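You operate a simulated robot arm through the tools that you are given. There is no shell and no other tool. Be economical: measure what you need, move in short steps, check, and stop when the job is done.

Carry out the task below with a simulated robot arm. There is one attempt and no reset: what you move stays moved.

TASK
Clip the net in the blue press twice with yellow clips.
Fine: change the clip box, the old one goes on the bench; none wasted; the press's tray ends pulled out with the net in it.

It is judged by the outcome, as a careful person would: the job done as asked, and still so three seconds after it is handed in. It fails if anything else is knocked over, pushed out of place, dropped, spilled or broken.

THE ROBOT
A 6-joint arm with a two-finger parallel gripper, fixed in place. Base frame: the origin is at the foot of the arm, x ahead of it, y to its left, z up; the work surface is at about z = 0.88. Lengths are in m, angles in rad, forces in N, time in s.
With the tool pointing down near the work surface it reaches from about 0.26 to 0.66 m from the base axis. Its first joint turns from -1.152 to 1.152 rad. Payload 2.9 kg.
Tool frame: the origin (TCP) lies between the finger pads and is the grasp point; the fingertips stand 0.03 m ahead of it; z points along the fingers, y is the line along which they close. Largest opening 0.11 m; finger width 0.02, thickness 0.01; the body of the gripper, 0.048 by 0.112 m, starts 0.055 m behind the TCP.
Orientation is that of the tool frame in the base frame, as [roll, pitch, yaw] about the fixed x, y, z axes, in that order (R = Rz(yaw) Ry(pitch) Rx(roll)). With the fingers straight down and closing along the base's y, the tool's x points along the base's -x, its y along +y and its z along -z.

THE INTERFACE
- The arm moves only by the tool drive_tool. Its arguments are lists of equal length, an entry for each row: "angular": the turn, a rotation vector about the tool's x, y, z in rad, a list of three; "delta_pos": the shift along the tool's x, y, z in mm, a list of three; "claw": the gripper command, from -1 (shut) to 1 (fully open), values between in proportion. In form: {"angular": [[ax, ay, az], ...], "delta_pos": [[tx, ty, tz], ...], "claw": [claw, ...]}. A call has 1 to 12 rows; each row is the pose to reach, as a shift and turn from the pose commanded when the call began, along the tool's axes at that moment. A row lasts 0.2 s, in which the tool goes at most 0.05 m and 0.15 rad; a call with a longer step from one row to the next is refused whole, and so is a gripper value outside its range. Where a pose cannot be reached the arm comes as near as it can. A force on the tool above 40 N (or 10 N above the force at the start of the call, whichever is more), or a blocked arm, ends the call early, and 0.2 s more pass. Each finger travels about 0.108 m/s and halts on what it meets, pressing with about 31 N; the grip force reading is that of the motor and also rises with nothing between the fingers. The clock runs only during rows and for 0.2 s after the last one: add rows that repeat a pose to give the fingers time. The reply holds the time, the measured pose of the TCP, the force on the tool along the base axes, the opening and the grip force, in the units named above and with some noise, with the torque about the TCP (base axes, N m) and any sound that the robot's microphone picked up.
- Cameras (640 x 400 px; columns grow to the right, rows downward): "scene" is fixed at [0.068, 0.4225, 1.4054]; the picture's right is [-0.84, -0.54, 0.00], its down [-0.20, 0.31, -0.93] and it looks along [0.50, -0.79, -0.36] (base axes); focal length 312 px, centre (320, 200). "wrist" rides on the gripper at [0.072, 0.017, -0.103] in the tool frame; the picture's right is [-0.23, 0.97, 0.00], its down [-0.76, -0.18, -0.62] and it looks along [-0.61, -0.14, 0.78] (tool axes); focal length 222 px, centre (320, 200). There is no depth. A picture from a camera that has moved, and an enlarged one, comes with that camera's place and axes in the base frame and with its lens.
- get_image(camera): a new picture of that camera. No time passes.
- close_up(camera, box): a new picture of the part [left, top, right, bottom] of that camera's present view, enlarged. No time passes.
- finish_job(): hands the job in; it is judged then, once.

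Work in short steps. Places have to be worked out from the pictures, the camera data and where the tool is seen: move nearer, look again, correct. Check each grasp and each placing, and mend what went wrong. You have 120 turns and 68 pictures in all, those below and enlarged ones among them. Open the gripper and draw the arm clear of the work before you hand the job in, unless the task says otherwise; then end with one line.

The tools are called as name(argument=value, ...) on one line, values as JSON. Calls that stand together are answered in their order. drive_tool: Moves the arm, as the interface text tells. Its arguments: {"type":"object","properties":{"angular":{"type":"array","items":{"type":"array","items":{"type":"number"}}},"delta_pos":{"type":"array","items":{"type":"array","items":{"type":"number"}}},"claw":{"type":"array","items":{"type":"number"}}},"required":["angular","delta_pos","claw"]} The other tools are called the same way: get_image (camera) takes a picture; close_up (camera, box) takes an enlarged picture of a part of a camera's view; finish_job () hands the job in.

At the start:

```text
t: 0.0
ee_pos: [0.3215, -0.2638, 1.2528]
tcp_rot: [-3.141, -0.001, -3.14]
wrist_force: [0.2, 0.3, 0.3]
ft_torque: [0.04, -0.02, -0.03]
gripper_width: 0.11
finger_force: 0.0
```

scene: 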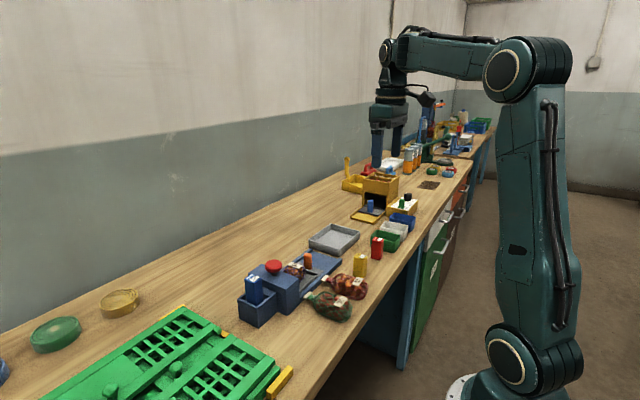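
wrist: 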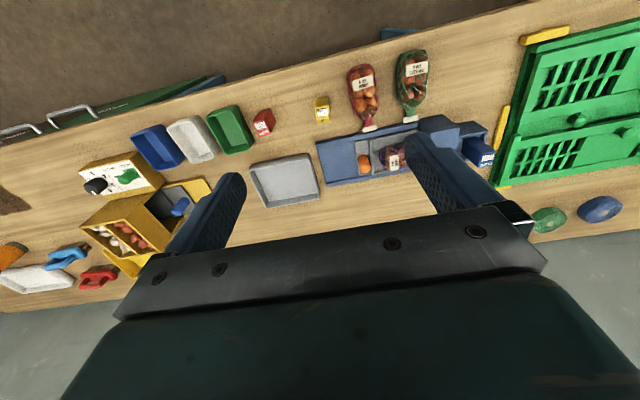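

I take close-ups of the press area to understand its parts.

close_up(camera="scene", box=[220, 180, 440, 340])

close_up(camera="wrist", box=[240, 40, 520, 215])

```text
2.50 times, centred on (330, 260) of scene
camera zoom: at [0.068, 0.4225, 1.4054], right [-0.84, -0.54, 0.0], down [-0.2, 0.31, -0.93], along [0.5, -0.79, -0.36], focal length 781 px, centre (295, 50)
```

zoom: 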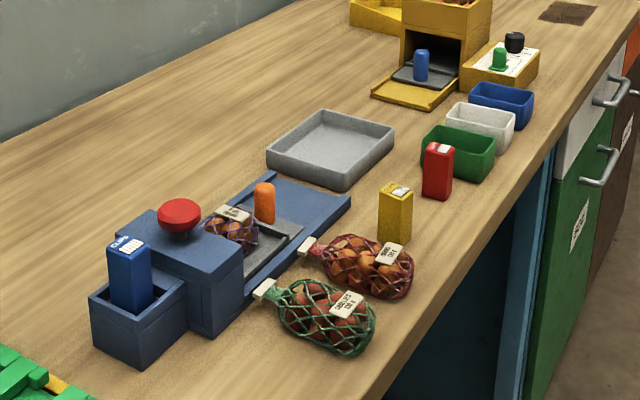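

```text
2.29 times, centred on (380, 128) of wrist
camera zoom: at [0.2493, -0.2469, 1.3545], right [0.23, 0.97, 0.0], down [0.76, -0.18, 0.62], along [0.61, -0.14, -0.78], focal length 508 px, centre (183, 366)
```

zoom: 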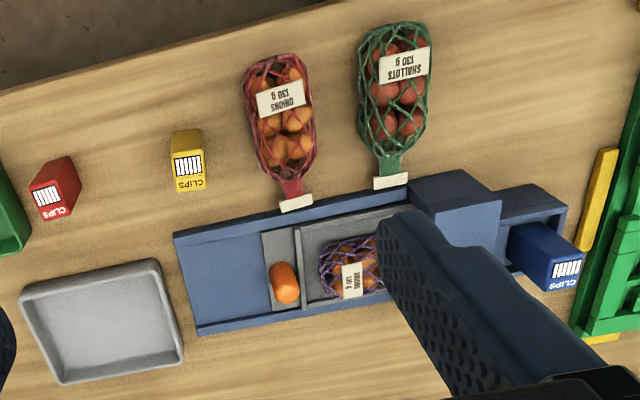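

The press runs along y: clip box socket at about (0.52, 0.0), red plunger, then the tray with its orange handle at about y=-0.2. I shift +y for a better view between the fingers.

drive_tool(angular=[[0, 0, 0], [0, 0, 0], [0, 0, 0], [0, 0, 0], [0, 0, 0]], delta_pos=[[0, 45, 0], [0, 90, 0], [0, 135, 0], [0, 180, 0], [0, 200, 0]], claw=[1, 1, 1, 1, 1])

get_image(camera="wrist")

```text
t: 1.2
ee_pos: [0.3215, -0.0626, 1.2517]
tcp_rot: [3.141, 0.002, -3.141]
wrist_force: [-0.8, -0.3, -0.4]
ft_torque: [-0.02, -0.02, 0.03]
gripper_width: 0.1099
finger_force: 0.1
```

```text
63 pictures are left
camera wrist: at [0.2489, -0.045, 1.3534], right [0.23, 0.97, 0.0], down [0.76, -0.18, 0.62], along [0.61, -0.14, -0.78], focal length 222 px, centre (320, 200)
```

wrist: 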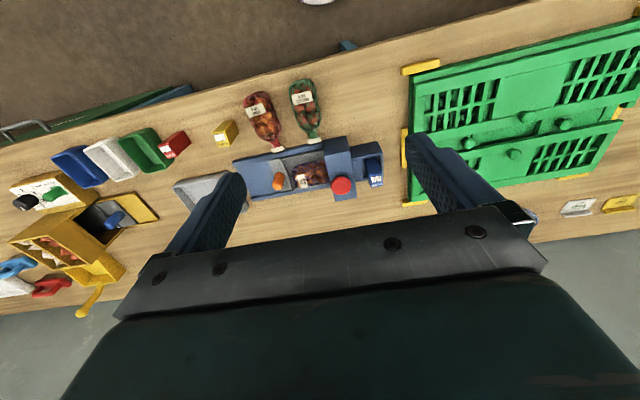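

close_up(camera="wrist", box=[210, 70, 410, 220])

```text
2.67 times, centred on (310, 145) of wrist
camera zoom: at [0.2489, -0.045, 1.3534], right [0.23, 0.97, 0.0], down [0.76, -0.18, 0.62], along [0.61, -0.14, -0.78], focal length 592 px, centre (347, 347)
```

zoom: 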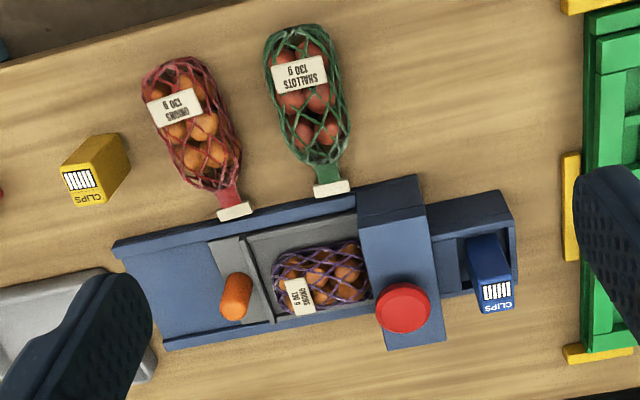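

I judge the blue box top at about (0.512, 0.01, 0.985) and yellow top at (0.376,-0.27,0.94). I turn the gripper by 90° so it closes along x, away from the button, and come over the blue box.

drive_tool(angular=[[0, 0, 0.143], [0, 0, 0.286], [0, 0, 0.428], [0, 0, 0.571], [0, 0, 0.714], [0, 0, 0.857], [0, 0, 1.0], [0, 0, 1.142], [0, 0, 1.285], [0, 0, 1.428], [0, 0, 1.5708], [0, 0, 1.5708]], delta_pos=[[-17, 6, 9], [-34, 12, 18], [-51, 18, 27], [-68, 24, 36], [-85, 30, 45], [-102, 36, 54], [-119, 42, 63], [-136, 48, 72], [-153, 54, 81], [-170, 62, 90], [-185, 70, 100], [-185, 70, 100]], claw=[1, 1, 1, 1, 1, 1, 1, 1, 1, 1, 1, 1])

get_image(camera="wrist")

```text
t: 3.8
ee_pos: [0.506, 0.0066, 1.1526]
tcp_rot: [-3.141, 0.0, 1.571]
wrist_force: [0.6, 0.0, -0.7]
ft_torque: [0.01, 0.0, -0.02]
gripper_width: 0.1102
finger_force: 0.1
```

```text
61 pictures are left
camera wrist: at [0.524, 0.0789, 1.2544], right [0.97, -0.23, 0.0], down [-0.18, -0.76, 0.62], along [-0.14, -0.61, -0.78], focal length 222 px, centre (320, 200)
```

wrist: 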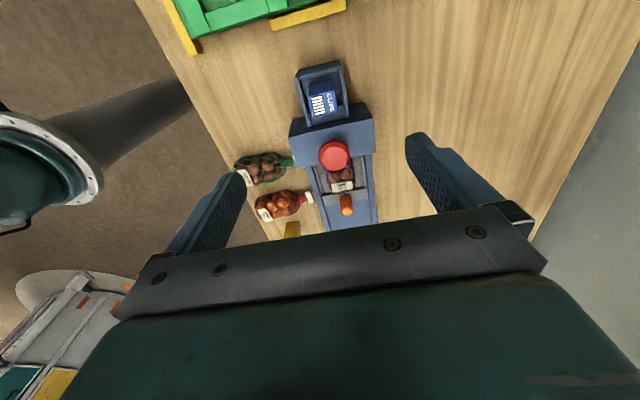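

close_up(camera="wrist", box=[270, 50, 400, 230])

```text
2.22 times, centred on (335, 140) of wrist
camera zoom: at [0.524, 0.0789, 1.2544], right [0.97, -0.23, 0.0], down [-0.18, -0.76, 0.62], along [-0.14, -0.61, -0.78], focal length 494 px, centre (287, 333)
```

zoom: 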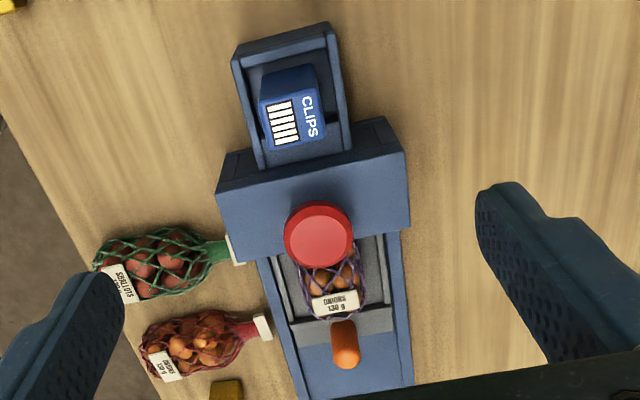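

Blue box top centre is about (0.511, 0.006). I descend to z≈1.03 centred above it and check sideways with the scene camera.

drive_tool(angular=[[0, 0, 0], [0, 0, 0], [0, 0, 0]], delta_pos=[[0, 5, 45], [0, 5, 90], [0, 5, 125]], claw=[0.6, 0.4, 0.3])

close_up(camera="scene", box=[200, 200, 360, 340])

get_image(camera="wrist")

```text
t: 4.6
ee_pos: [0.5119, 0.0063, 1.0276]
tcp_rot: [3.14, 0.001, 1.571]
wrist_force: [-0.2, 0.2, -0.1]
ft_torque: [0.03, 0.05, 0.0]
gripper_width: 0.0717
finger_force: 0.0
```

```text
2.86 times, centred on (280, 270) of scene
camera zoom: at [0.0681, 0.4225, 1.4054], right [-0.84, -0.54, 0.0], down [-0.2, 0.31, -0.93], along [0.5, -0.79, -0.36], focal length 893 px, centre (434, 0)
```

zoom: 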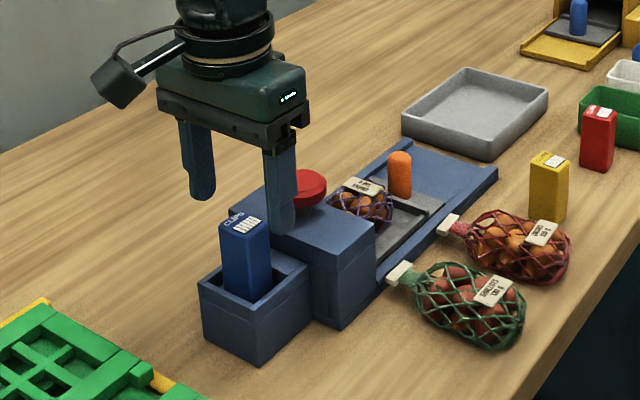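

```text
58 pictures are left
camera wrist: at [0.5288, 0.0784, 1.1295], right [0.97, -0.23, 0.0], down [-0.18, -0.76, 0.62], along [-0.14, -0.61, -0.78], focal length 222 px, centre (320, 200)
```

wrist: 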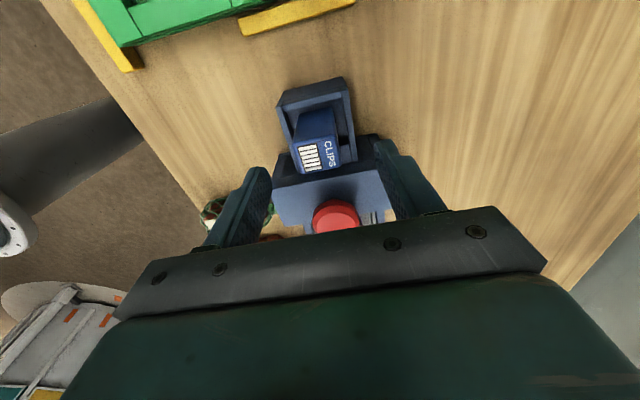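

Views agree: box top at (0.512, 0.005, 0.986), bin rim at about z=0.93. I go down to TCP z≈0.968 and close.

drive_tool(angular=[[0, 0, 0], [0, 0, 0], [0, 0, 0], [0, 0, 0], [0, 0, 0]], delta_pos=[[0, 0, 30], [0, 0, 59], [0, 0, 59], [0, 0, 59], [0, 0, 59]], claw=[0.3, 0.3, -1, -1, -1])

close_up(camera="scene", box=[200, 200, 360, 340])

```text
t: 5.8
ee_pos: [0.5117, 0.0047, 0.9685]
tcp_rot: [3.141, -0.001, 1.57]
wrist_force: [0.3, -0.2, -0.3]
ft_torque: [-0.01, -0.04, 0.02]
gripper_width: 0.0315
finger_force: 31.1
```

```text
2.86 times, centred on (280, 270) of scene
camera zoom: at [0.068, 0.4225, 1.4054], right [-0.84, -0.54, 0.0], down [-0.2, 0.31, -0.93], along [0.5, -0.79, -0.36], focal length 893 px, centre (434, 0)
```

zoom: 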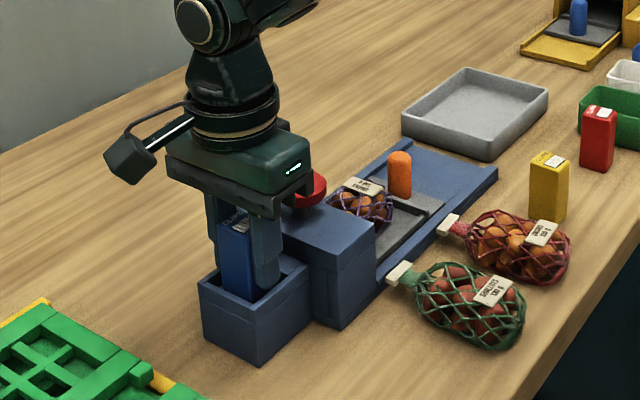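

Held at 31.5 mm wide. I lift straight up and look.

drive_tool(angular=[[0, 0, 0], [0, 0, 0], [0, 0, 0], [0, 0, 0], [0, 0, 0], [0, 0, 0]], delta_pos=[[0, 0, -15], [0, 0, -35], [0, 0, -60], [0, 0, -90], [0, 0, -120], [0, 0, -140]], claw=[-1, -1, -1, -1, -1, -1])

close_up(camera="scene", box=[180, 140, 380, 340])

close_up(camera="wrist", box=[220, 60, 420, 230])

```text
t: 7.2
ee_pos: [0.5105, 0.0063, 1.1072]
tcp_rot: [3.141, -0.001, 1.571]
wrist_force: [-0.3, 0.1, -0.1]
ft_torque: [0.01, 0.01, -0.02]
gripper_width: 0.0315
finger_force: 31.3
```

```text
2.00 times, centred on (280, 240) of scene
camera zoom: at [0.068, 0.4225, 1.4054], right [-0.84, -0.54, 0.0], down [-0.2, 0.31, -0.93], along [0.5, -0.79, -0.36], focal length 625 px, centre (400, 120)
```

zoom: 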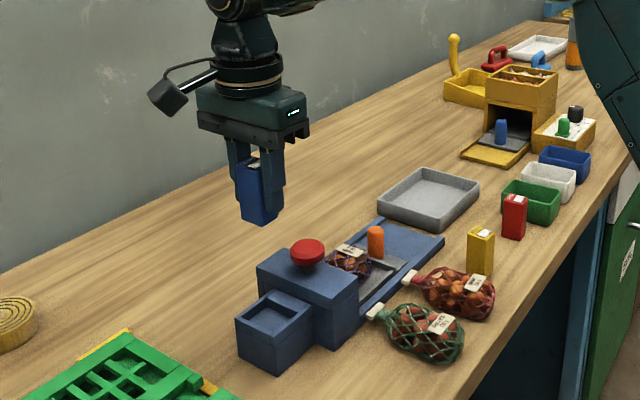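

```text
2.35 times, centred on (320, 145) of wrist
camera zoom: at [0.5271, 0.0792, 1.2103], right [0.97, -0.23, 0.0], down [-0.18, -0.76, 0.62], along [-0.14, -0.61, -0.78], focal length 523 px, centre (320, 329)
```

zoom: 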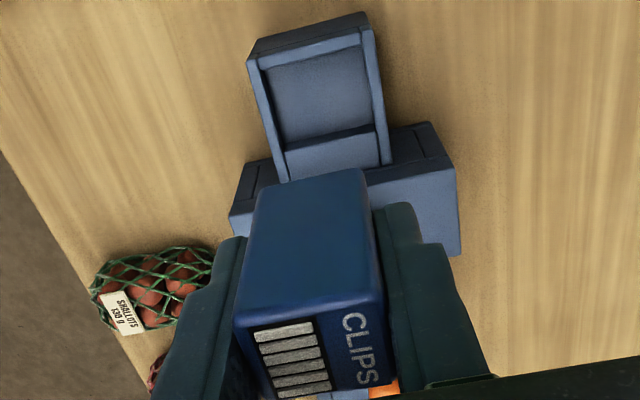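

I need the box's height and the bin's depth before setting it down, so I zoom in.

close_up(camera="scene", box=[230, 190, 330, 260])

close_up(camera="scene", box=[290, 220, 390, 330])

close_up(camera="scene", box=[230, 260, 330, 330])

```text
5.71 times, centred on (280, 225) of scene
camera zoom: at [0.068, 0.4225, 1.4054], right [-0.84, -0.54, 0.0], down [-0.2, 0.31, -0.93], along [0.5, -0.79, -0.36], focal length 1786 px, centre (549, 57)
```

zoom: 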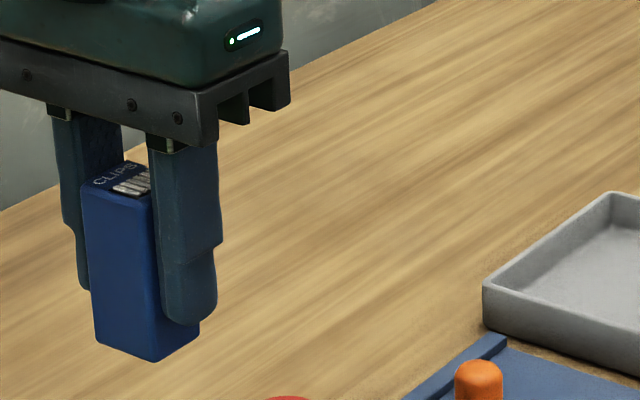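

```text
3.64 times, centred on (340, 275) of scene
camera zoom: at [0.068, 0.4225, 1.4054], right [-0.84, -0.54, 0.0], down [-0.2, 0.31, -0.93], along [0.5, -0.79, -0.36], focal length 1136 px, centre (247, -73)
```

zoom: 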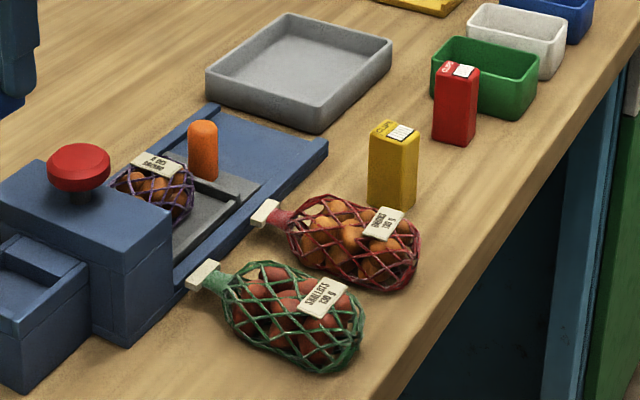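

```text
5.71 times, centred on (280, 295) of scene
camera zoom: at [0.068, 0.4225, 1.4054], right [-0.84, -0.54, 0.0], down [-0.2, 0.31, -0.93], along [0.5, -0.79, -0.36], focal length 1786 px, centre (549, -343)
```

zoom: 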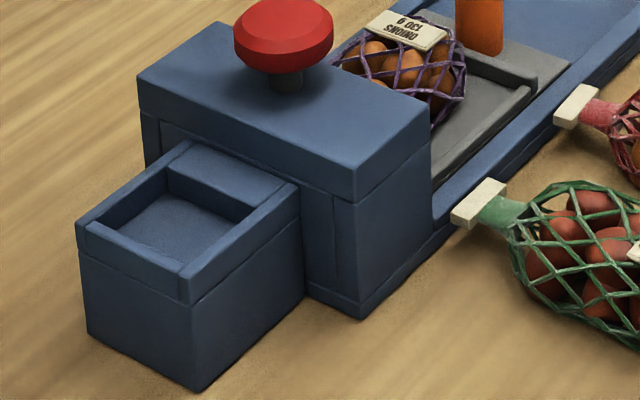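

The bin's recess is shallow (~10 mm, x 0.489–0.538, y −0.020–0.024, floor ≈0.924), and the box is ≈62 mm tall. I'll put the blue box on the free bench at (0.615, 0.006).

drive_tool(angular=[[0, 0, 0], [0, 0, 0], [0, 0, 0], [0, 0, 0], [0, 0, 0], [0, 0, 0], [0, 0, 0], [0, 0, 0]], delta_pos=[[0, 35, 0], [0, 70, 0], [0, 105, 0], [0, 105, 40], [0, 105, 80], [0, 105, 120], [0, 105, 150], [0, 105, 170]], claw=[-1, -1, -1, -1, -1, -1, -1, -1])

close_up(camera="scene", box=[180, 190, 340, 310])

```text
t: 9.0
ee_pos: [0.6168, 0.0058, 0.9374]
tcp_rot: [3.141, 0.0, 1.571]
wrist_force: [0.0, 0.1, -1.4]
ft_torque: [-0.02, -0.01, -0.02]
gripper_width: 0.0314
finger_force: 30.7
```

```text
3.33 times, centred on (260, 250) of scene
camera zoom: at [0.0681, 0.4225, 1.4054], right [-0.84, -0.54, 0.0], down [-0.2, 0.31, -0.93], along [0.5, -0.79, -0.36], focal length 1042 px, centre (520, 33)
```

zoom: 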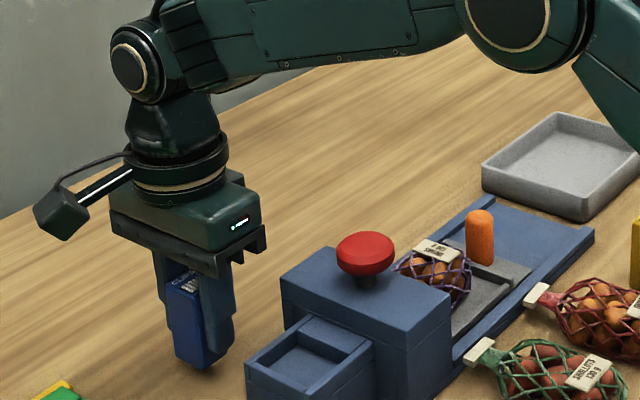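

I'm at TCP z 0.937, clear of everything, so I lower in small steps until contact shows.

drive_tool(angular=[[0, 0, 0], [0, 0, 0], [0, 0, 0], [0, 0, 0], [0, 0, 0]], delta_pos=[[0, 0, 4], [0, 0, 7], [0, 0, 9], [0, 0, 11], [0, 0, 12]], claw=[-1, -1, -1, -1, -1])

```text
t: 10.2
ee_pos: [0.616, 0.0064, 0.926]
tcp_rot: [-3.14, 0.0, 1.574]
wrist_force: [0.1, 0.0, 0.0]
ft_torque: [-0.02, -0.02, -0.02]
gripper_width: 0.031
finger_force: 30.6
```

No contact yet; I continue slowly.

drive_tool(angular=[[0, 0, 0], [0, 0, 0], [0, 0, 0], [0, 0, 0]], delta_pos=[[0, 0, 1], [0, 0, 2], [0, 0, 3], [0, 0, 4]], claw=[-1, -1, -1, -1])

close_up(camera="scene", box=[200, 240, 280, 300])

```text
t: 11.2
ee_pos: [0.6163, 0.0063, 0.924]
tcp_rot: [3.14, 0.0, 1.573]
wrist_force: [-6.9, 1.9, 18.1]
ft_torque: [0.08, 0.33, 0.06]
gripper_width: 0.0315
finger_force: 31.2
```

```text
6.67 times, centred on (240, 270) of scene
camera zoom: at [0.0675, 0.4225, 1.4054], right [-0.84, -0.54, 0.0], down [-0.19, 0.31, -0.93], along [0.5, -0.79, -0.36], focal length 2084 px, centre (853, -267)
```

zoom: 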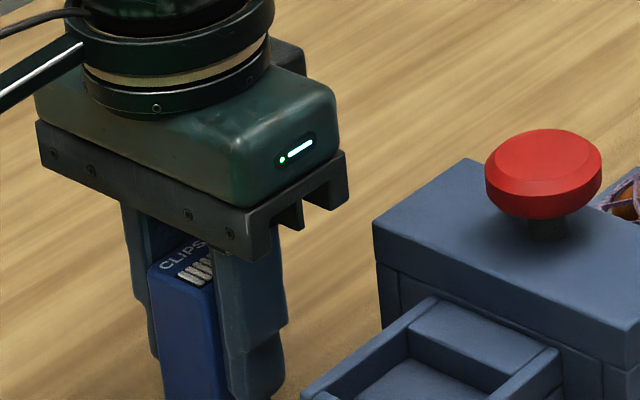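

Contact at TCP 0.924 (18 N). I ease back 1.5 mm, open moderately, then rise.

drive_tool(angular=[[0, 0, 0], [0, 0, 0], [0, 0, 0], [0, 0, 0], [0, 0, 0], [0, 0, 0], [0, 0, 0], [0, 0, 0], [0, 0, 0]], delta_pos=[[0, 0, -1.5], [0, 0, -1.5], [0, 0, -1.5], [0, 0, -1.5], [0, 0, -20], [0, 0, -50], [0, 0, -90], [0, 0, -130], [0, 0, -160]], claw=[-1, -0.2, 0.1, 0.1, 0.1, 0.1, 0.1, 0.1, 0.1])

close_up(camera="scene", box=[180, 170, 380, 310])

```text
t: 13.2
ee_pos: [0.6185, 0.007, 1.0807]
tcp_rot: [3.142, 0.0, 1.571]
wrist_force: [0.4, 0.1, -0.7]
ft_torque: [-0.01, 0.02, 0.0]
gripper_width: 0.0603
finger_force: 0.1
```

```text
2.86 times, centred on (280, 240) of scene
camera zoom: at [0.068, 0.4225, 1.4054], right [-0.84, -0.54, 0.0], down [-0.2, 0.31, -0.93], along [0.5, -0.79, -0.36], focal length 893 px, centre (434, 86)
```

zoom: 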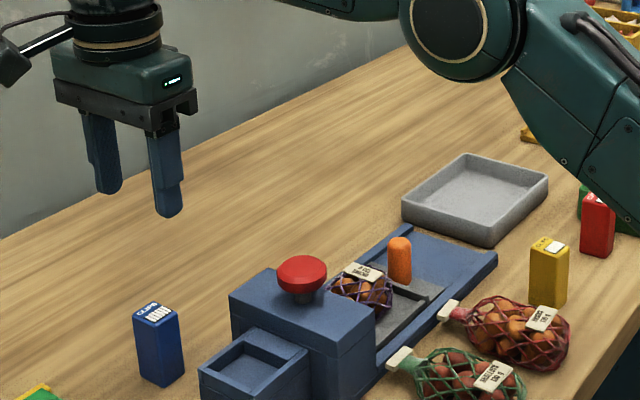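

The blue box stands on the bench. Now I travel over to the yellow box at about (0.376, −0.271).

drive_tool(angular=[[0, 0, 0], [0, 0, 0], [0, 0, 0], [0, 0, 0], [0, 0, 0], [0, 0, 0], [0, 0, 0], [0, 0, 0], [0, 0, 0], [0, 0, 0]], delta_pos=[[-20, -20, -30], [-50, -45, -30], [-80, -72, -30], [-112, -98, -30], [-144, -125, -30], [-176, -152, -30], [-208, -180, -30], [-240, -208, -30], [-265, -232, -30], [-276, -242, -30]], claw=[0.1, 0.1, 0.1, 0.1, 0.1, 0.1, 0.1, 0.1, 0.1, 0.1])

get_image(camera="wrist")

```text
t: 15.4
ee_pos: [0.3753, -0.2704, 1.1134]
tcp_rot: [-3.141, -0.001, 1.574]
wrist_force: [1.1, -0.1, -0.4]
ft_torque: [-0.02, 0.04, 0.02]
gripper_width: 0.0606
finger_force: 0.2
```

```text
48 pictures are left
camera wrist: at [0.3932, -0.198, 1.216], right [0.97, -0.23, 0.0], down [-0.18, -0.76, 0.62], along [-0.14, -0.61, -0.78], focal length 222 px, centre (320, 200)
```

wrist: 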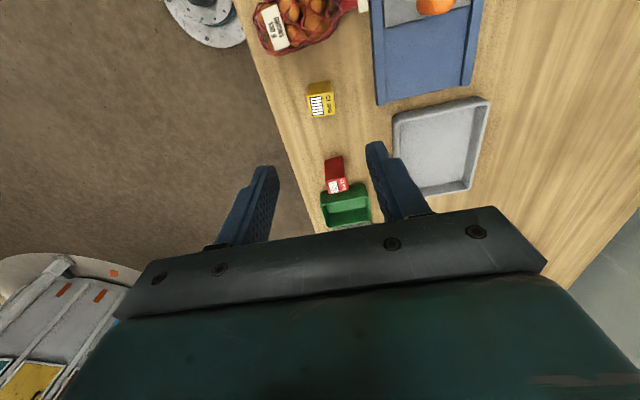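

close_up(camera="wrist", box=[280, 70, 360, 130])

```text
6.67 times, centred on (320, 100) of wrist
camera zoom: at [0.3932, -0.198, 1.216], right [0.97, -0.23, 0.0], down [-0.18, -0.76, 0.62], along [-0.14, -0.61, -0.78], focal length 1481 px, centre (320, 867)
```

zoom: 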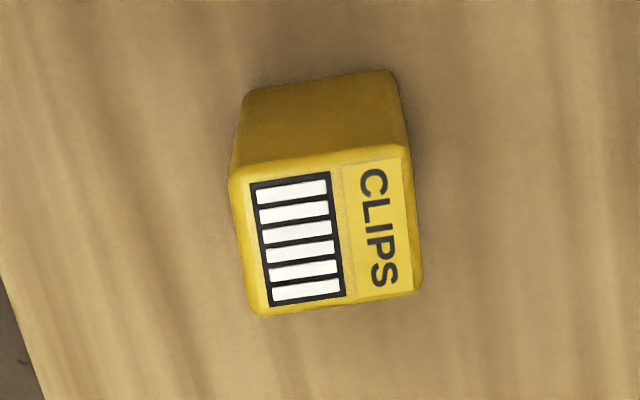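

Yellow box centre ≈(0.378, −0.273), turned about −4°. I align, descend to the same relative grip height as before (TCP 0.926), and close.

drive_tool(angular=[[0, 0, 0.07], [0, 0, 0.07], [0, 0, 0.07], [0, 0, 0.07], [0, 0, 0.07], [0, 0, 0.07], [0, 0, 0.07], [0, 0, 0.07], [0, 0, 0.07]], delta_pos=[[-3, 2.5, 45], [-3, 2.5, 90], [-3, 2.5, 130], [-3, 2.5, 165], [-3, 2.5, 188], [-3, 2.5, 188], [-3, 2.5, 188], [-3, 2.5, 188], [-3, 2.5, 188]], claw=[0.1, 0.1, 0.1, 0.1, 0.1, -1, -1, -1, -1])

close_up(camera="scene", box=[280, 150, 460, 310])

```text
t: 17.4
ee_pos: [0.3777, -0.273, 0.9223]
tcp_rot: [-3.141, 0.0, 1.5]
wrist_force: [-0.1, -0.4, 0.1]
ft_torque: [-0.03, -0.03, 0.0]
gripper_width: 0.0315
finger_force: 31.0
```

```text
2.50 times, centred on (370, 230) of scene
camera zoom: at [0.068, 0.4225, 1.4054], right [-0.84, -0.54, 0.0], down [-0.2, 0.31, -0.93], along [0.5, -0.79, -0.36], focal length 781 px, centre (195, 125)
```

zoom: 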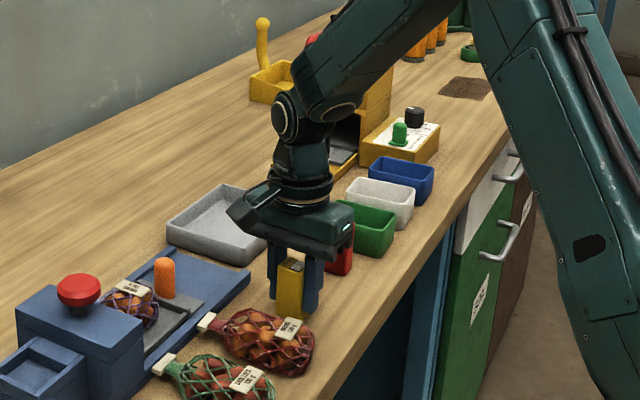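

Yellow box held. I lift, then carry it over to the bin recess centre (0.512, 0.003) and straighten it.

drive_tool(angular=[[0, 0, 0], [0, 0, 0], [0, 0, 0], [0, 0, 0], [0, 0, 0], [0, 0, -0.07], [0, 0, -0.07], [0, 0, -0.07], [0, 0, -0.07], [0, 0, -0.07], [0, 0, -0.07], [0, 0, -0.07]], delta_pos=[[0, 0, -20], [0, 0, -60], [0, 0, -105], [0, 0, -150], [0, 0, -190], [45, 18, -190], [90, 36, -190], [135, 54, -190], [180, 72, -190], [225, 90, -190], [265, 106, -190], [285, 114, -190]], claw=[-1, -1, -1, -1, -1, -1, -1, -1, -1, -1, -1, -1])

close_up(camera="wrist", box=[220, 60, 420, 230])

get_image(camera="scene")

```text
t: 20.0
ee_pos: [0.5076, 0.0044, 1.115]
tcp_rot: [-3.141, -0.001, 1.572]
wrist_force: [0.0, 1.0, -0.6]
ft_torque: [0.0, -0.03, 0.04]
gripper_width: 0.0314
finger_force: 31.1
```

```text
2.35 times, centred on (320, 145) of wrist
camera zoom: at [0.5252, 0.0776, 1.2175], right [0.97, -0.23, 0.0], down [-0.18, -0.76, 0.62], along [-0.14, -0.61, -0.78], focal length 523 px, centre (320, 329)
```

zoom: 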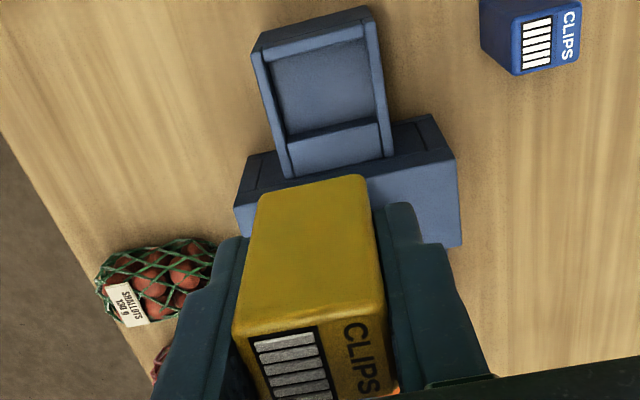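

```text
44 pictures are left
```

scene: 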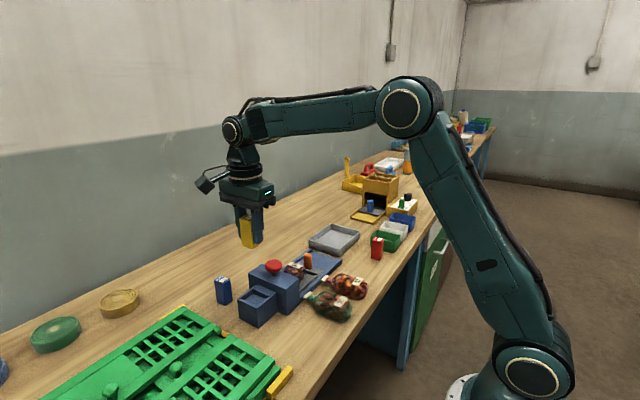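

Box is aligned; I shift +3.5 mm in x to where the blue one sat and descend to just above the recess.

drive_tool(angular=[[0, 0, 0], [0, 0, 0], [0, 0, 0], [0, 0, 0], [0, 0, 0]], delta_pos=[[0, 4, 0], [0, 4, 40], [0, 4, 80], [0, 4, 110], [0, 4, 133]], claw=[-1, -1, -1, -1, -1])

close_up(camera="scene", box=[220, 240, 320, 330])

```text
t: 21.2
ee_pos: [0.5119, 0.0043, 0.9806]
tcp_rot: [-3.141, 0.0, 1.574]
wrist_force: [-0.2, -0.3, 0.3]
ft_torque: [0.01, 0.01, 0.01]
gripper_width: 0.0314
finger_force: 31.1
```

```text
4.44 times, centred on (270, 285) of scene
camera zoom: at [0.0681, 0.4225, 1.4054], right [-0.84, -0.54, 0.0], down [-0.2, 0.31, -0.93], along [0.5, -0.79, -0.36], focal length 1389 px, centre (542, -178)
```

zoom: 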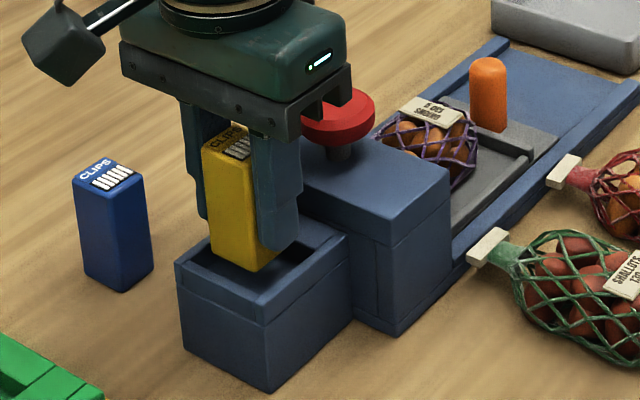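

Lined up over the recess; lower in small steps to contact.

drive_tool(angular=[[0, 0, 0], [0, 0, 0], [0, 0, 0], [0, 0, 0], [0, 0, 0], [0, 0, 0]], delta_pos=[[0, 0, 4], [0, 0, 8], [0, 0, 11], [0, 0, 13], [0, 0, 15], [0, 0, 16]], claw=[-1, -1, -1, -1, -1, -1])

close_up(camera="scene", box=[220, 240, 320, 330])

```text
t: 22.6
ee_pos: [0.5117, 0.0018, 0.968]
tcp_rot: [3.139, 0.0, 1.571]
wrist_force: [-15.6, -1.7, 32.9]
ft_torque: [-0.02, -0.31, -0.06]
gripper_width: 0.0312
finger_force: 30.8
```

```text
4.44 times, centred on (270, 285) of scene
camera zoom: at [0.0671, 0.4224, 1.4054], right [-0.84, -0.54, 0.0], down [-0.19, 0.31, -0.93], along [0.5, -0.79, -0.36], focal length 1389 px, centre (542, -178)
```

zoom: 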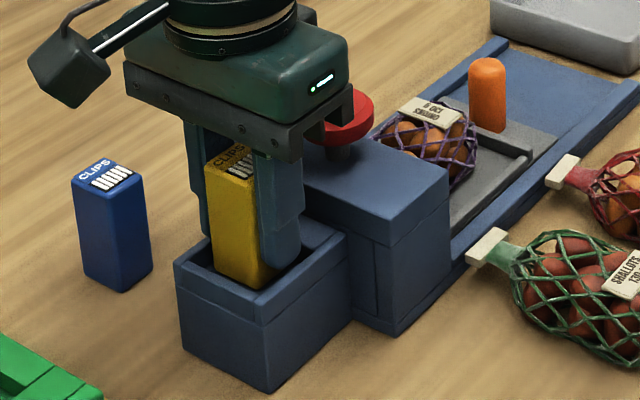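

Contact near the expected floor height. I ease up 2 mm, release, rise and check the seating.

drive_tool(angular=[[0, 0, 0], [0, 0, 0], [0, 0, 0], [0, 0, 0], [0, 0, 0], [0, 0, 0], [0, 0, 0], [0, 0, 0]], delta_pos=[[0, 0, -3], [0, 0, -3], [0, 0, -3], [0, 0, -3], [0, 0, -25], [0, 0, -60], [0, 0, -100], [0, 0, -140]], claw=[-1, -0.2, 0.1, 0.1, 0.1, 0.1, 0.1, 0.1])

close_up(camera="scene", box=[220, 240, 320, 330])

close_up(camera="wrist", box=[220, 60, 420, 230])

```text
t: 23.3
ee_pos: [0.5103, 0.0035, 0.9693]
tcp_rot: [-3.129, -0.001, 1.572]
wrist_force: [0.2, 0.4, 1.3]
ft_torque: [0.04, 0.04, 0.03]
gripper_width: 0.0604
finger_force: 0.0
stopped in row 3: the force on the tool passed its limit at 54 N (the readings are from after the stop); the commanded pose is now the measured one
```

```text
4.44 times, centred on (270, 285) of scene
camera zoom: at [0.0681, 0.4225, 1.4054], right [-0.84, -0.54, 0.0], down [-0.2, 0.31, -0.93], along [0.5, -0.79, -0.36], focal length 1389 px, centre (542, -178)
```

zoom: 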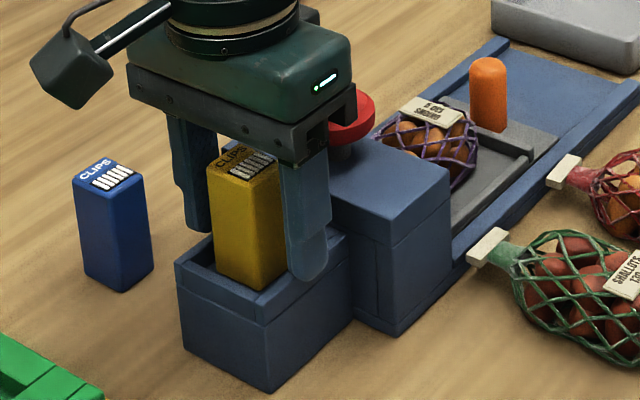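

```text
2.35 times, centred on (320, 145) of wrist
camera zoom: at [0.5298, 0.0758, 1.0698], right [0.97, -0.23, -0.01], down [-0.17, -0.76, 0.63], along [-0.15, -0.61, -0.78], focal length 523 px, centre (320, 329)
```

zoom: 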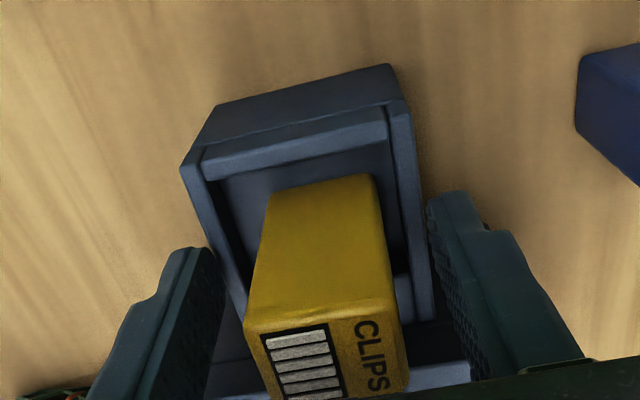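

The box stands in the bin, fingers are open. I rise and recheck.

drive_tool(angular=[[0, 0, 0], [0, 0, 0], [0, 0, 0], [0, 0, 0]], delta_pos=[[0, 0, -20], [0, 0, -55], [0, 0, -95], [0, 0, -140]], claw=[0.1, 0.1, 0.1, 0.1])

close_up(camera="scene", box=[210, 230, 340, 330])

close_up(camera="wrist", box=[250, 60, 400, 230])

```text
t: 24.3
ee_pos: [0.5137, 0.0027, 1.107]
tcp_rot: [-3.129, 0.0, 1.57]
wrist_force: [1.1, -0.3, 1.9]
ft_torque: [0.02, 0.0, 0.01]
gripper_width: 0.0603
finger_force: 0.2
```

```text
4.00 times, centred on (275, 280) of scene
camera zoom: at [0.068, 0.4225, 1.4054], right [-0.84, -0.54, 0.0], down [-0.2, 0.31, -0.93], along [0.5, -0.79, -0.36], focal length 1250 px, centre (500, -120)
```

zoom: 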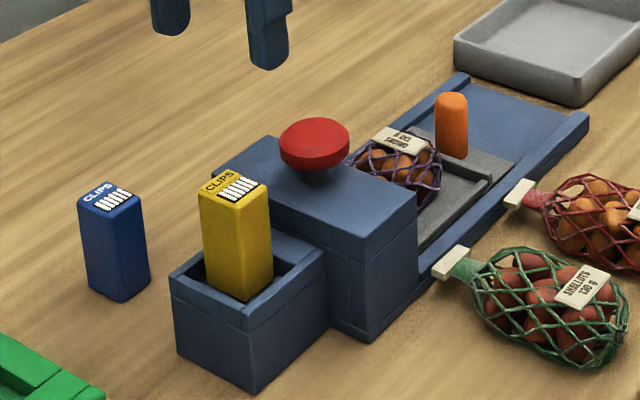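

```text
2.35 times, centred on (325, 145) of wrist
camera zoom: at [0.5324, 0.0753, 1.2098], right [0.97, -0.23, -0.01], down [-0.17, -0.76, 0.63], along [-0.15, -0.61, -0.78], focal length 523 px, centre (308, 329)
```

zoom: 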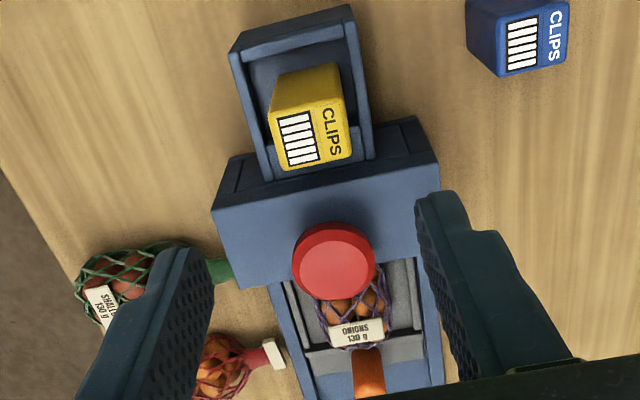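

The yellow box is seated upright. Next I go above the tray's orange knob (~(0.487, −0.19)) to locate it; also correct the small 0.012 tilt.

drive_tool(angular=[[-0.0125, 0, 0], [-0.0125, 0, 0], [-0.0125, 0, 0], [-0.0125, 0, 0], [-0.0125, 0, 0]], delta_pos=[[-45, -6, -15], [-90, -12, -15], [-135, -20, -15], [-175, -25, -15], [-193, -27, -15]], claw=[0.3, 0.3, 0.3, 0.3, 0.3])

get_image(camera="wrist")

close_up(camera="wrist", box=[220, 20, 440, 220])

```text
t: 25.5
ee_pos: [0.4868, -0.1924, 1.1227]
tcp_rot: [-3.141, 0.001, 1.572]
wrist_force: [1.3, 0.5, 0.2]
ft_torque: [0.03, -0.02, 0.0]
gripper_width: 0.0714
finger_force: 0.1
```

```text
37 pictures are left
camera wrist: at [0.5037, -0.1194, 1.2257], right [0.97, -0.23, 0.0], down [-0.18, -0.76, 0.62], along [-0.14, -0.61, -0.78], focal length 222 px, centre (320, 200)
```

wrist: 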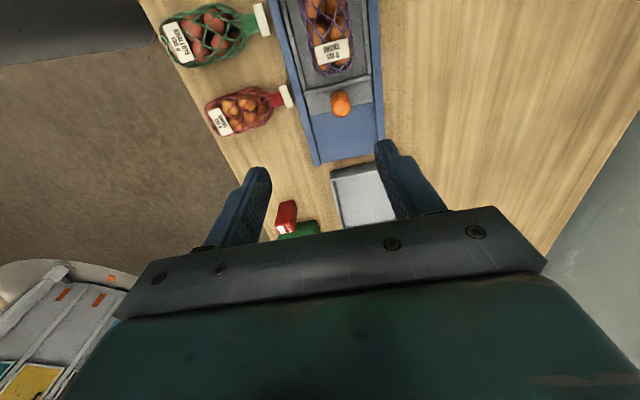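

```text
2.00 times, centred on (330, 120) of wrist
camera zoom: at [0.5037, -0.1194, 1.2257], right [0.97, -0.23, 0.0], down [-0.18, -0.76, 0.62], along [-0.14, -0.61, -0.78], focal length 444 px, centre (300, 360)
```

zoom: 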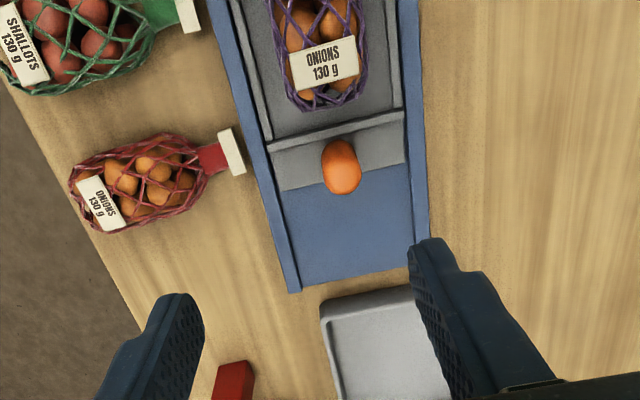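

Knob is at about (0.512, −0.202), so the press is y-aligned. I centre over it, descend to TCP z≈0.945 and grip it.

drive_tool(angular=[[0, 0, 0], [0, 0, 0], [0, 0, 0], [0, 0, 0], [0, 0, 0]], delta_pos=[[-10, 25, 0], [-10, 25, 45], [-10, 25, 90], [-10, 25, 120], [-10, 25, 130]], claw=[0.1, 0.1, 0.1, 0.1, 0.1])

close_up(camera="scene", box=[240, 190, 370, 290])

close_up(camera="wrist", box=[220, 70, 420, 230])

```text
t: 26.7
ee_pos: [0.5126, -0.1987, 0.9921]
tcp_rot: [3.142, 0.0, 1.571]
wrist_force: [-0.4, 0.2, 0.5]
ft_torque: [-0.01, 0.02, -0.02]
gripper_width: 0.0607
finger_force: 0.0
```

```text
4.00 times, centred on (305, 240) of scene
camera zoom: at [0.0681, 0.4225, 1.4054], right [-0.84, -0.54, 0.0], down [-0.2, 0.31, -0.93], along [0.5, -0.79, -0.36], focal length 1250 px, centre (380, 40)
```

zoom: 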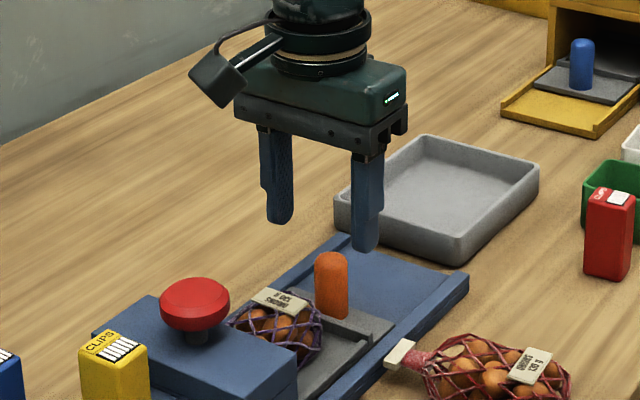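

```text
2.50 times, centred on (320, 150) of wrist
camera zoom: at [0.5294, -0.1266, 1.0946], right [0.97, -0.23, 0.0], down [-0.18, -0.76, 0.62], along [-0.14, -0.61, -0.78], focal length 555 px, centre (320, 325)
```

zoom: 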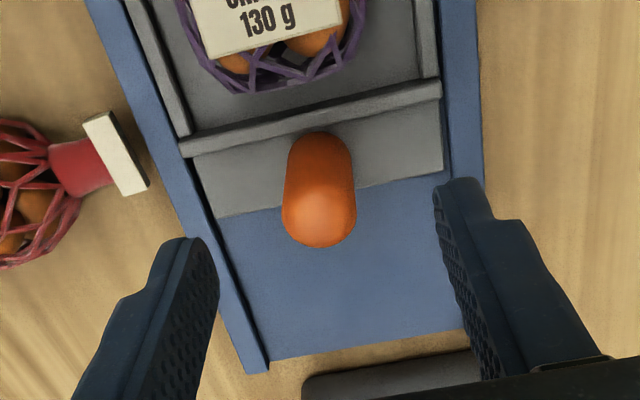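

Knob top is at z≈0.945, y≈−0.205. I lower to TCP z 0.935 and close on it.

drive_tool(angular=[[0, 0, 0], [0, 0, 0], [0, 0, 0], [0, 0, 0], [0, 0, 0], [0, 0, 0]], delta_pos=[[-5, 0, 25], [-5, 0, 45], [-5, 0, 57], [-5, 0, 57], [-5, 0, 57], [-5, 0, 57]], claw=[0.1, 0.1, 0.1, -1, -1, -1])

close_up(camera="scene", box=[240, 190, 370, 290])

```text
t: 28.1
ee_pos: [0.5108, -0.2051, 0.9349]
tcp_rot: [-3.136, 0.0, 1.57]
wrist_force: [-21.5, 0.9, 2.1]
ft_torque: [0.02, -0.57, -0.07]
gripper_width: 0.023
finger_force: 45.1
```

```text
4.00 times, centred on (305, 240) of scene
camera zoom: at [0.0675, 0.4225, 1.4054], right [-0.84, -0.54, 0.0], down [-0.19, 0.31, -0.93], along [0.5, -0.79, -0.36], focal length 1250 px, centre (380, 40)
```

zoom: 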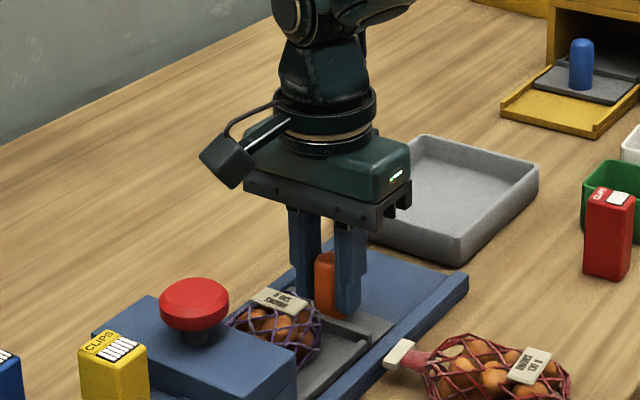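

Knob gripped with some side load (−21 N in x), so I relax by −2 mm in x and push the tray gently inward (+y).

drive_tool(angular=[[0, 0, 0], [0, 0, 0], [0, 0, 0], [0, 0, 0], [0, 0, 0]], delta_pos=[[0, -2, 0], [5, -2, 0], [10, -2, 0], [15, -2, 0], [20, -2, 0]], claw=[-1, -1, -1, -1, -1])

close_up(camera="scene", box=[240, 190, 370, 290])

```text
t: 29.0
ee_pos: [0.5093, -0.2016, 0.9356]
tcp_rot: [3.135, 0.01, 1.559]
wrist_force: [5.7, -7.6, -3.1]
ft_torque: [0.06, 0.95, 0.28]
gripper_width: 0.023
finger_force: 44.6
stopped in row 4: the force on the tool passed its limit at 42 N (the readings are from after the stop); the commanded pose is now the measured one
```

```text
4.00 times, centred on (305, 240) of scene
camera zoom: at [0.0683, 0.4222, 1.4054], right [-0.84, -0.54, 0.0], down [-0.2, 0.31, -0.93], along [0.5, -0.79, -0.36], focal length 1250 px, centre (380, 40)
```

zoom: 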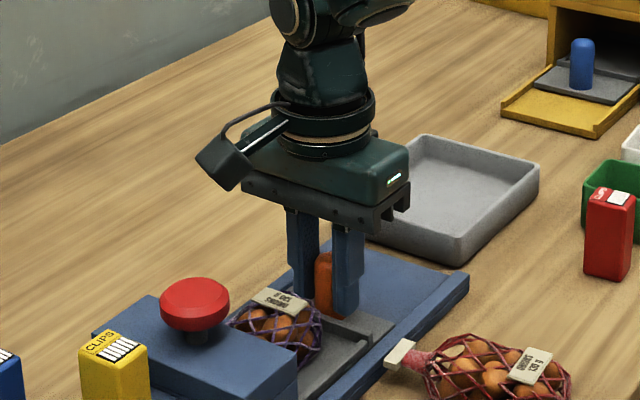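

The push is blocked while the tray didn't move, so it is probably already fully in. I verify with a small 12 mm outward pull.

drive_tool(angular=[[-0.006, 0, 0], [-0.006, 0, 0], [-0.006, 0, 0], [-0.006, 0, 0]], delta_pos=[[-3, 0, 0], [-7, 0, 0], [-12, 0, 0], [-15, 0, 0]], claw=[-1, -1, -1, -1])

close_up(camera="scene", box=[240, 190, 370, 290])

```text
t: 30.0
ee_pos: [0.5096, -0.2156, 0.9356]
tcp_rot: [3.134, 0.008, 1.561]
wrist_force: [-4.9, 0.4, 5.4]
ft_torque: [1.02, 1.49, 0.26]
gripper_width: 0.0235
finger_force: 44.3
```

```text
4.00 times, centred on (305, 240) of scene
camera zoom: at [0.0679, 0.4225, 1.4054], right [-0.84, -0.54, 0.0], down [-0.19, 0.31, -0.93], along [0.5, -0.79, -0.36], focal length 1250 px, centre (380, 40)
```

zoom: 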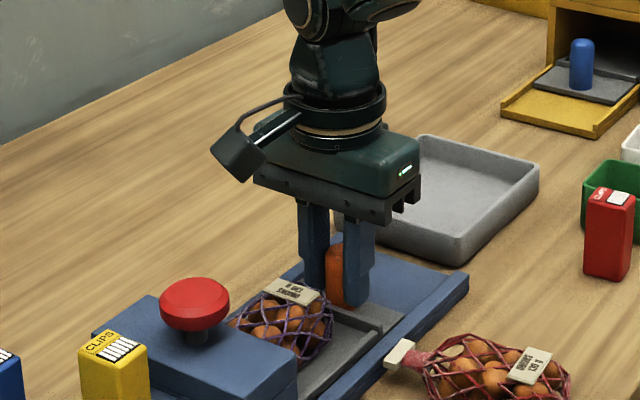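

It slides outward easily: the tray had been fully in. I push it back to its stop.

drive_tool(angular=[[0, 0, 0], [0, 0, 0], [0, 0, 0], [0, 0, 0], [0, 0, 0], [0, 0, 0]], delta_pos=[[4, 0, 0], [8, 0, 0], [11, 0, 0], [13, 0, 0], [15, 0, 0], [17, 0, 0]], claw=[-1, -1, -1, -1, -1, -1])

close_up(camera="scene", box=[240, 190, 370, 290])

```text
t: 31.4
ee_pos: [0.5113, -0.2001, 0.9363]
tcp_rot: [3.126, 0.01, 1.556]
wrist_force: [3.1, -21.9, -7.4]
ft_torque: [0.2, 1.33, 0.31]
gripper_width: 0.0234
finger_force: 44.8
```

```text
4.00 times, centred on (305, 240) of scene
camera zoom: at [0.0683, 0.4218, 1.4056], right [-0.84, -0.54, 0.0], down [-0.2, 0.31, -0.93], along [0.5, -0.79, -0.36], focal length 1250 px, centre (380, 40)
```

zoom: 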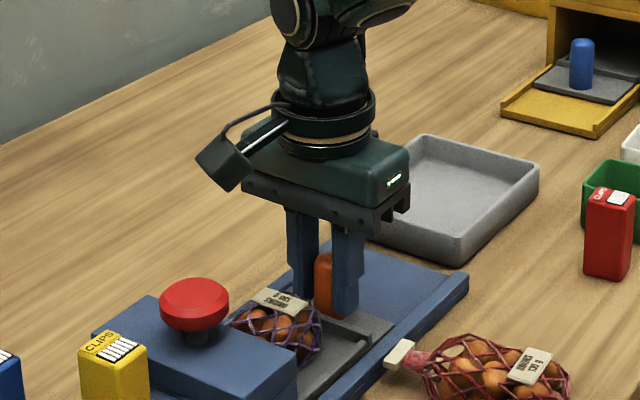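

Tray is back at its stop. I release the knob and rise, undoing the slight tilt.

drive_tool(angular=[[0, 0, 0], [0, 0, 0], [0, 0, 0], [0, 0, 0], [0.015, 0, 0], [0.015, 0, 0], [0.015, 0, 0], [0.015, 0, 0], [0.015, 0, 0]], delta_pos=[[-2, 0, 0], [-2, 0, 0], [-2, 0, 0], [-2, 0, 0], [-2, 0, -30], [-2, 0, -70], [-2, 0, -110], [-2, 0, -150], [0, 0, -170]], claw=[-1, -0.4, 0, 0.1, 0.1, 0.1, 0.1, 0.1, 0.1])

get_image(camera="wrist")

close_up(camera="scene", box=[220, 200, 350, 300])

```text
t: 33.4
ee_pos: [0.5083, -0.1958, 1.1069]
tcp_rot: [-3.138, 0.006, 1.56]
wrist_force: [-0.4, -1.4, 0.7]
ft_torque: [0.02, 0.0, 0.04]
gripper_width: 0.0605
finger_force: 0.0
```

```text
29 pictures are left
camera wrist: at [0.5267, -0.1227, 1.2092], right [0.97, -0.24, 0.0], down [-0.18, -0.75, 0.63], along [-0.15, -0.61, -0.78], focal length 222 px, centre (320, 200)
```

wrist: 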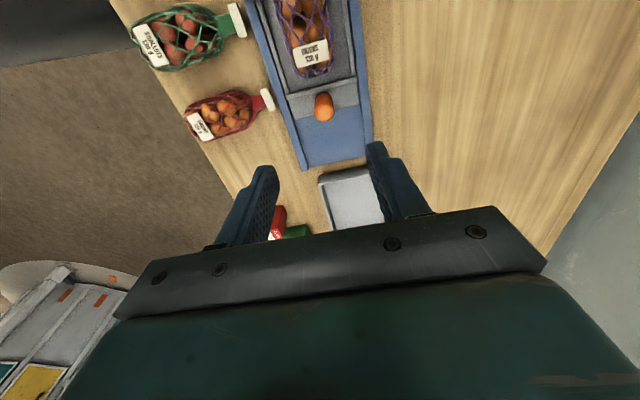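

```text
4.00 times, centred on (285, 250) of scene
camera zoom: at [0.068, 0.4225, 1.4054], right [-0.84, -0.54, 0.0], down [-0.2, 0.31, -0.93], along [0.5, -0.79, -0.36], focal length 1250 px, centre (460, 0)
```

zoom: 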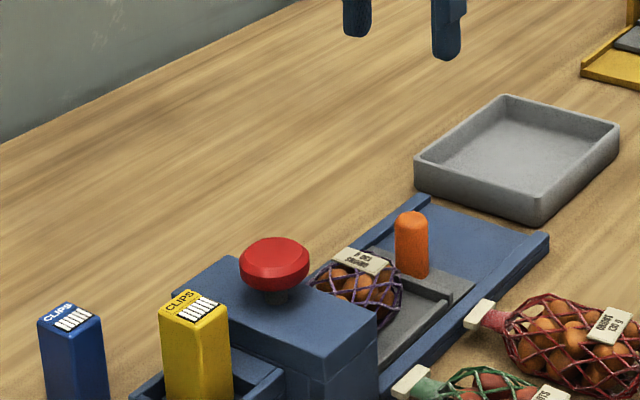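

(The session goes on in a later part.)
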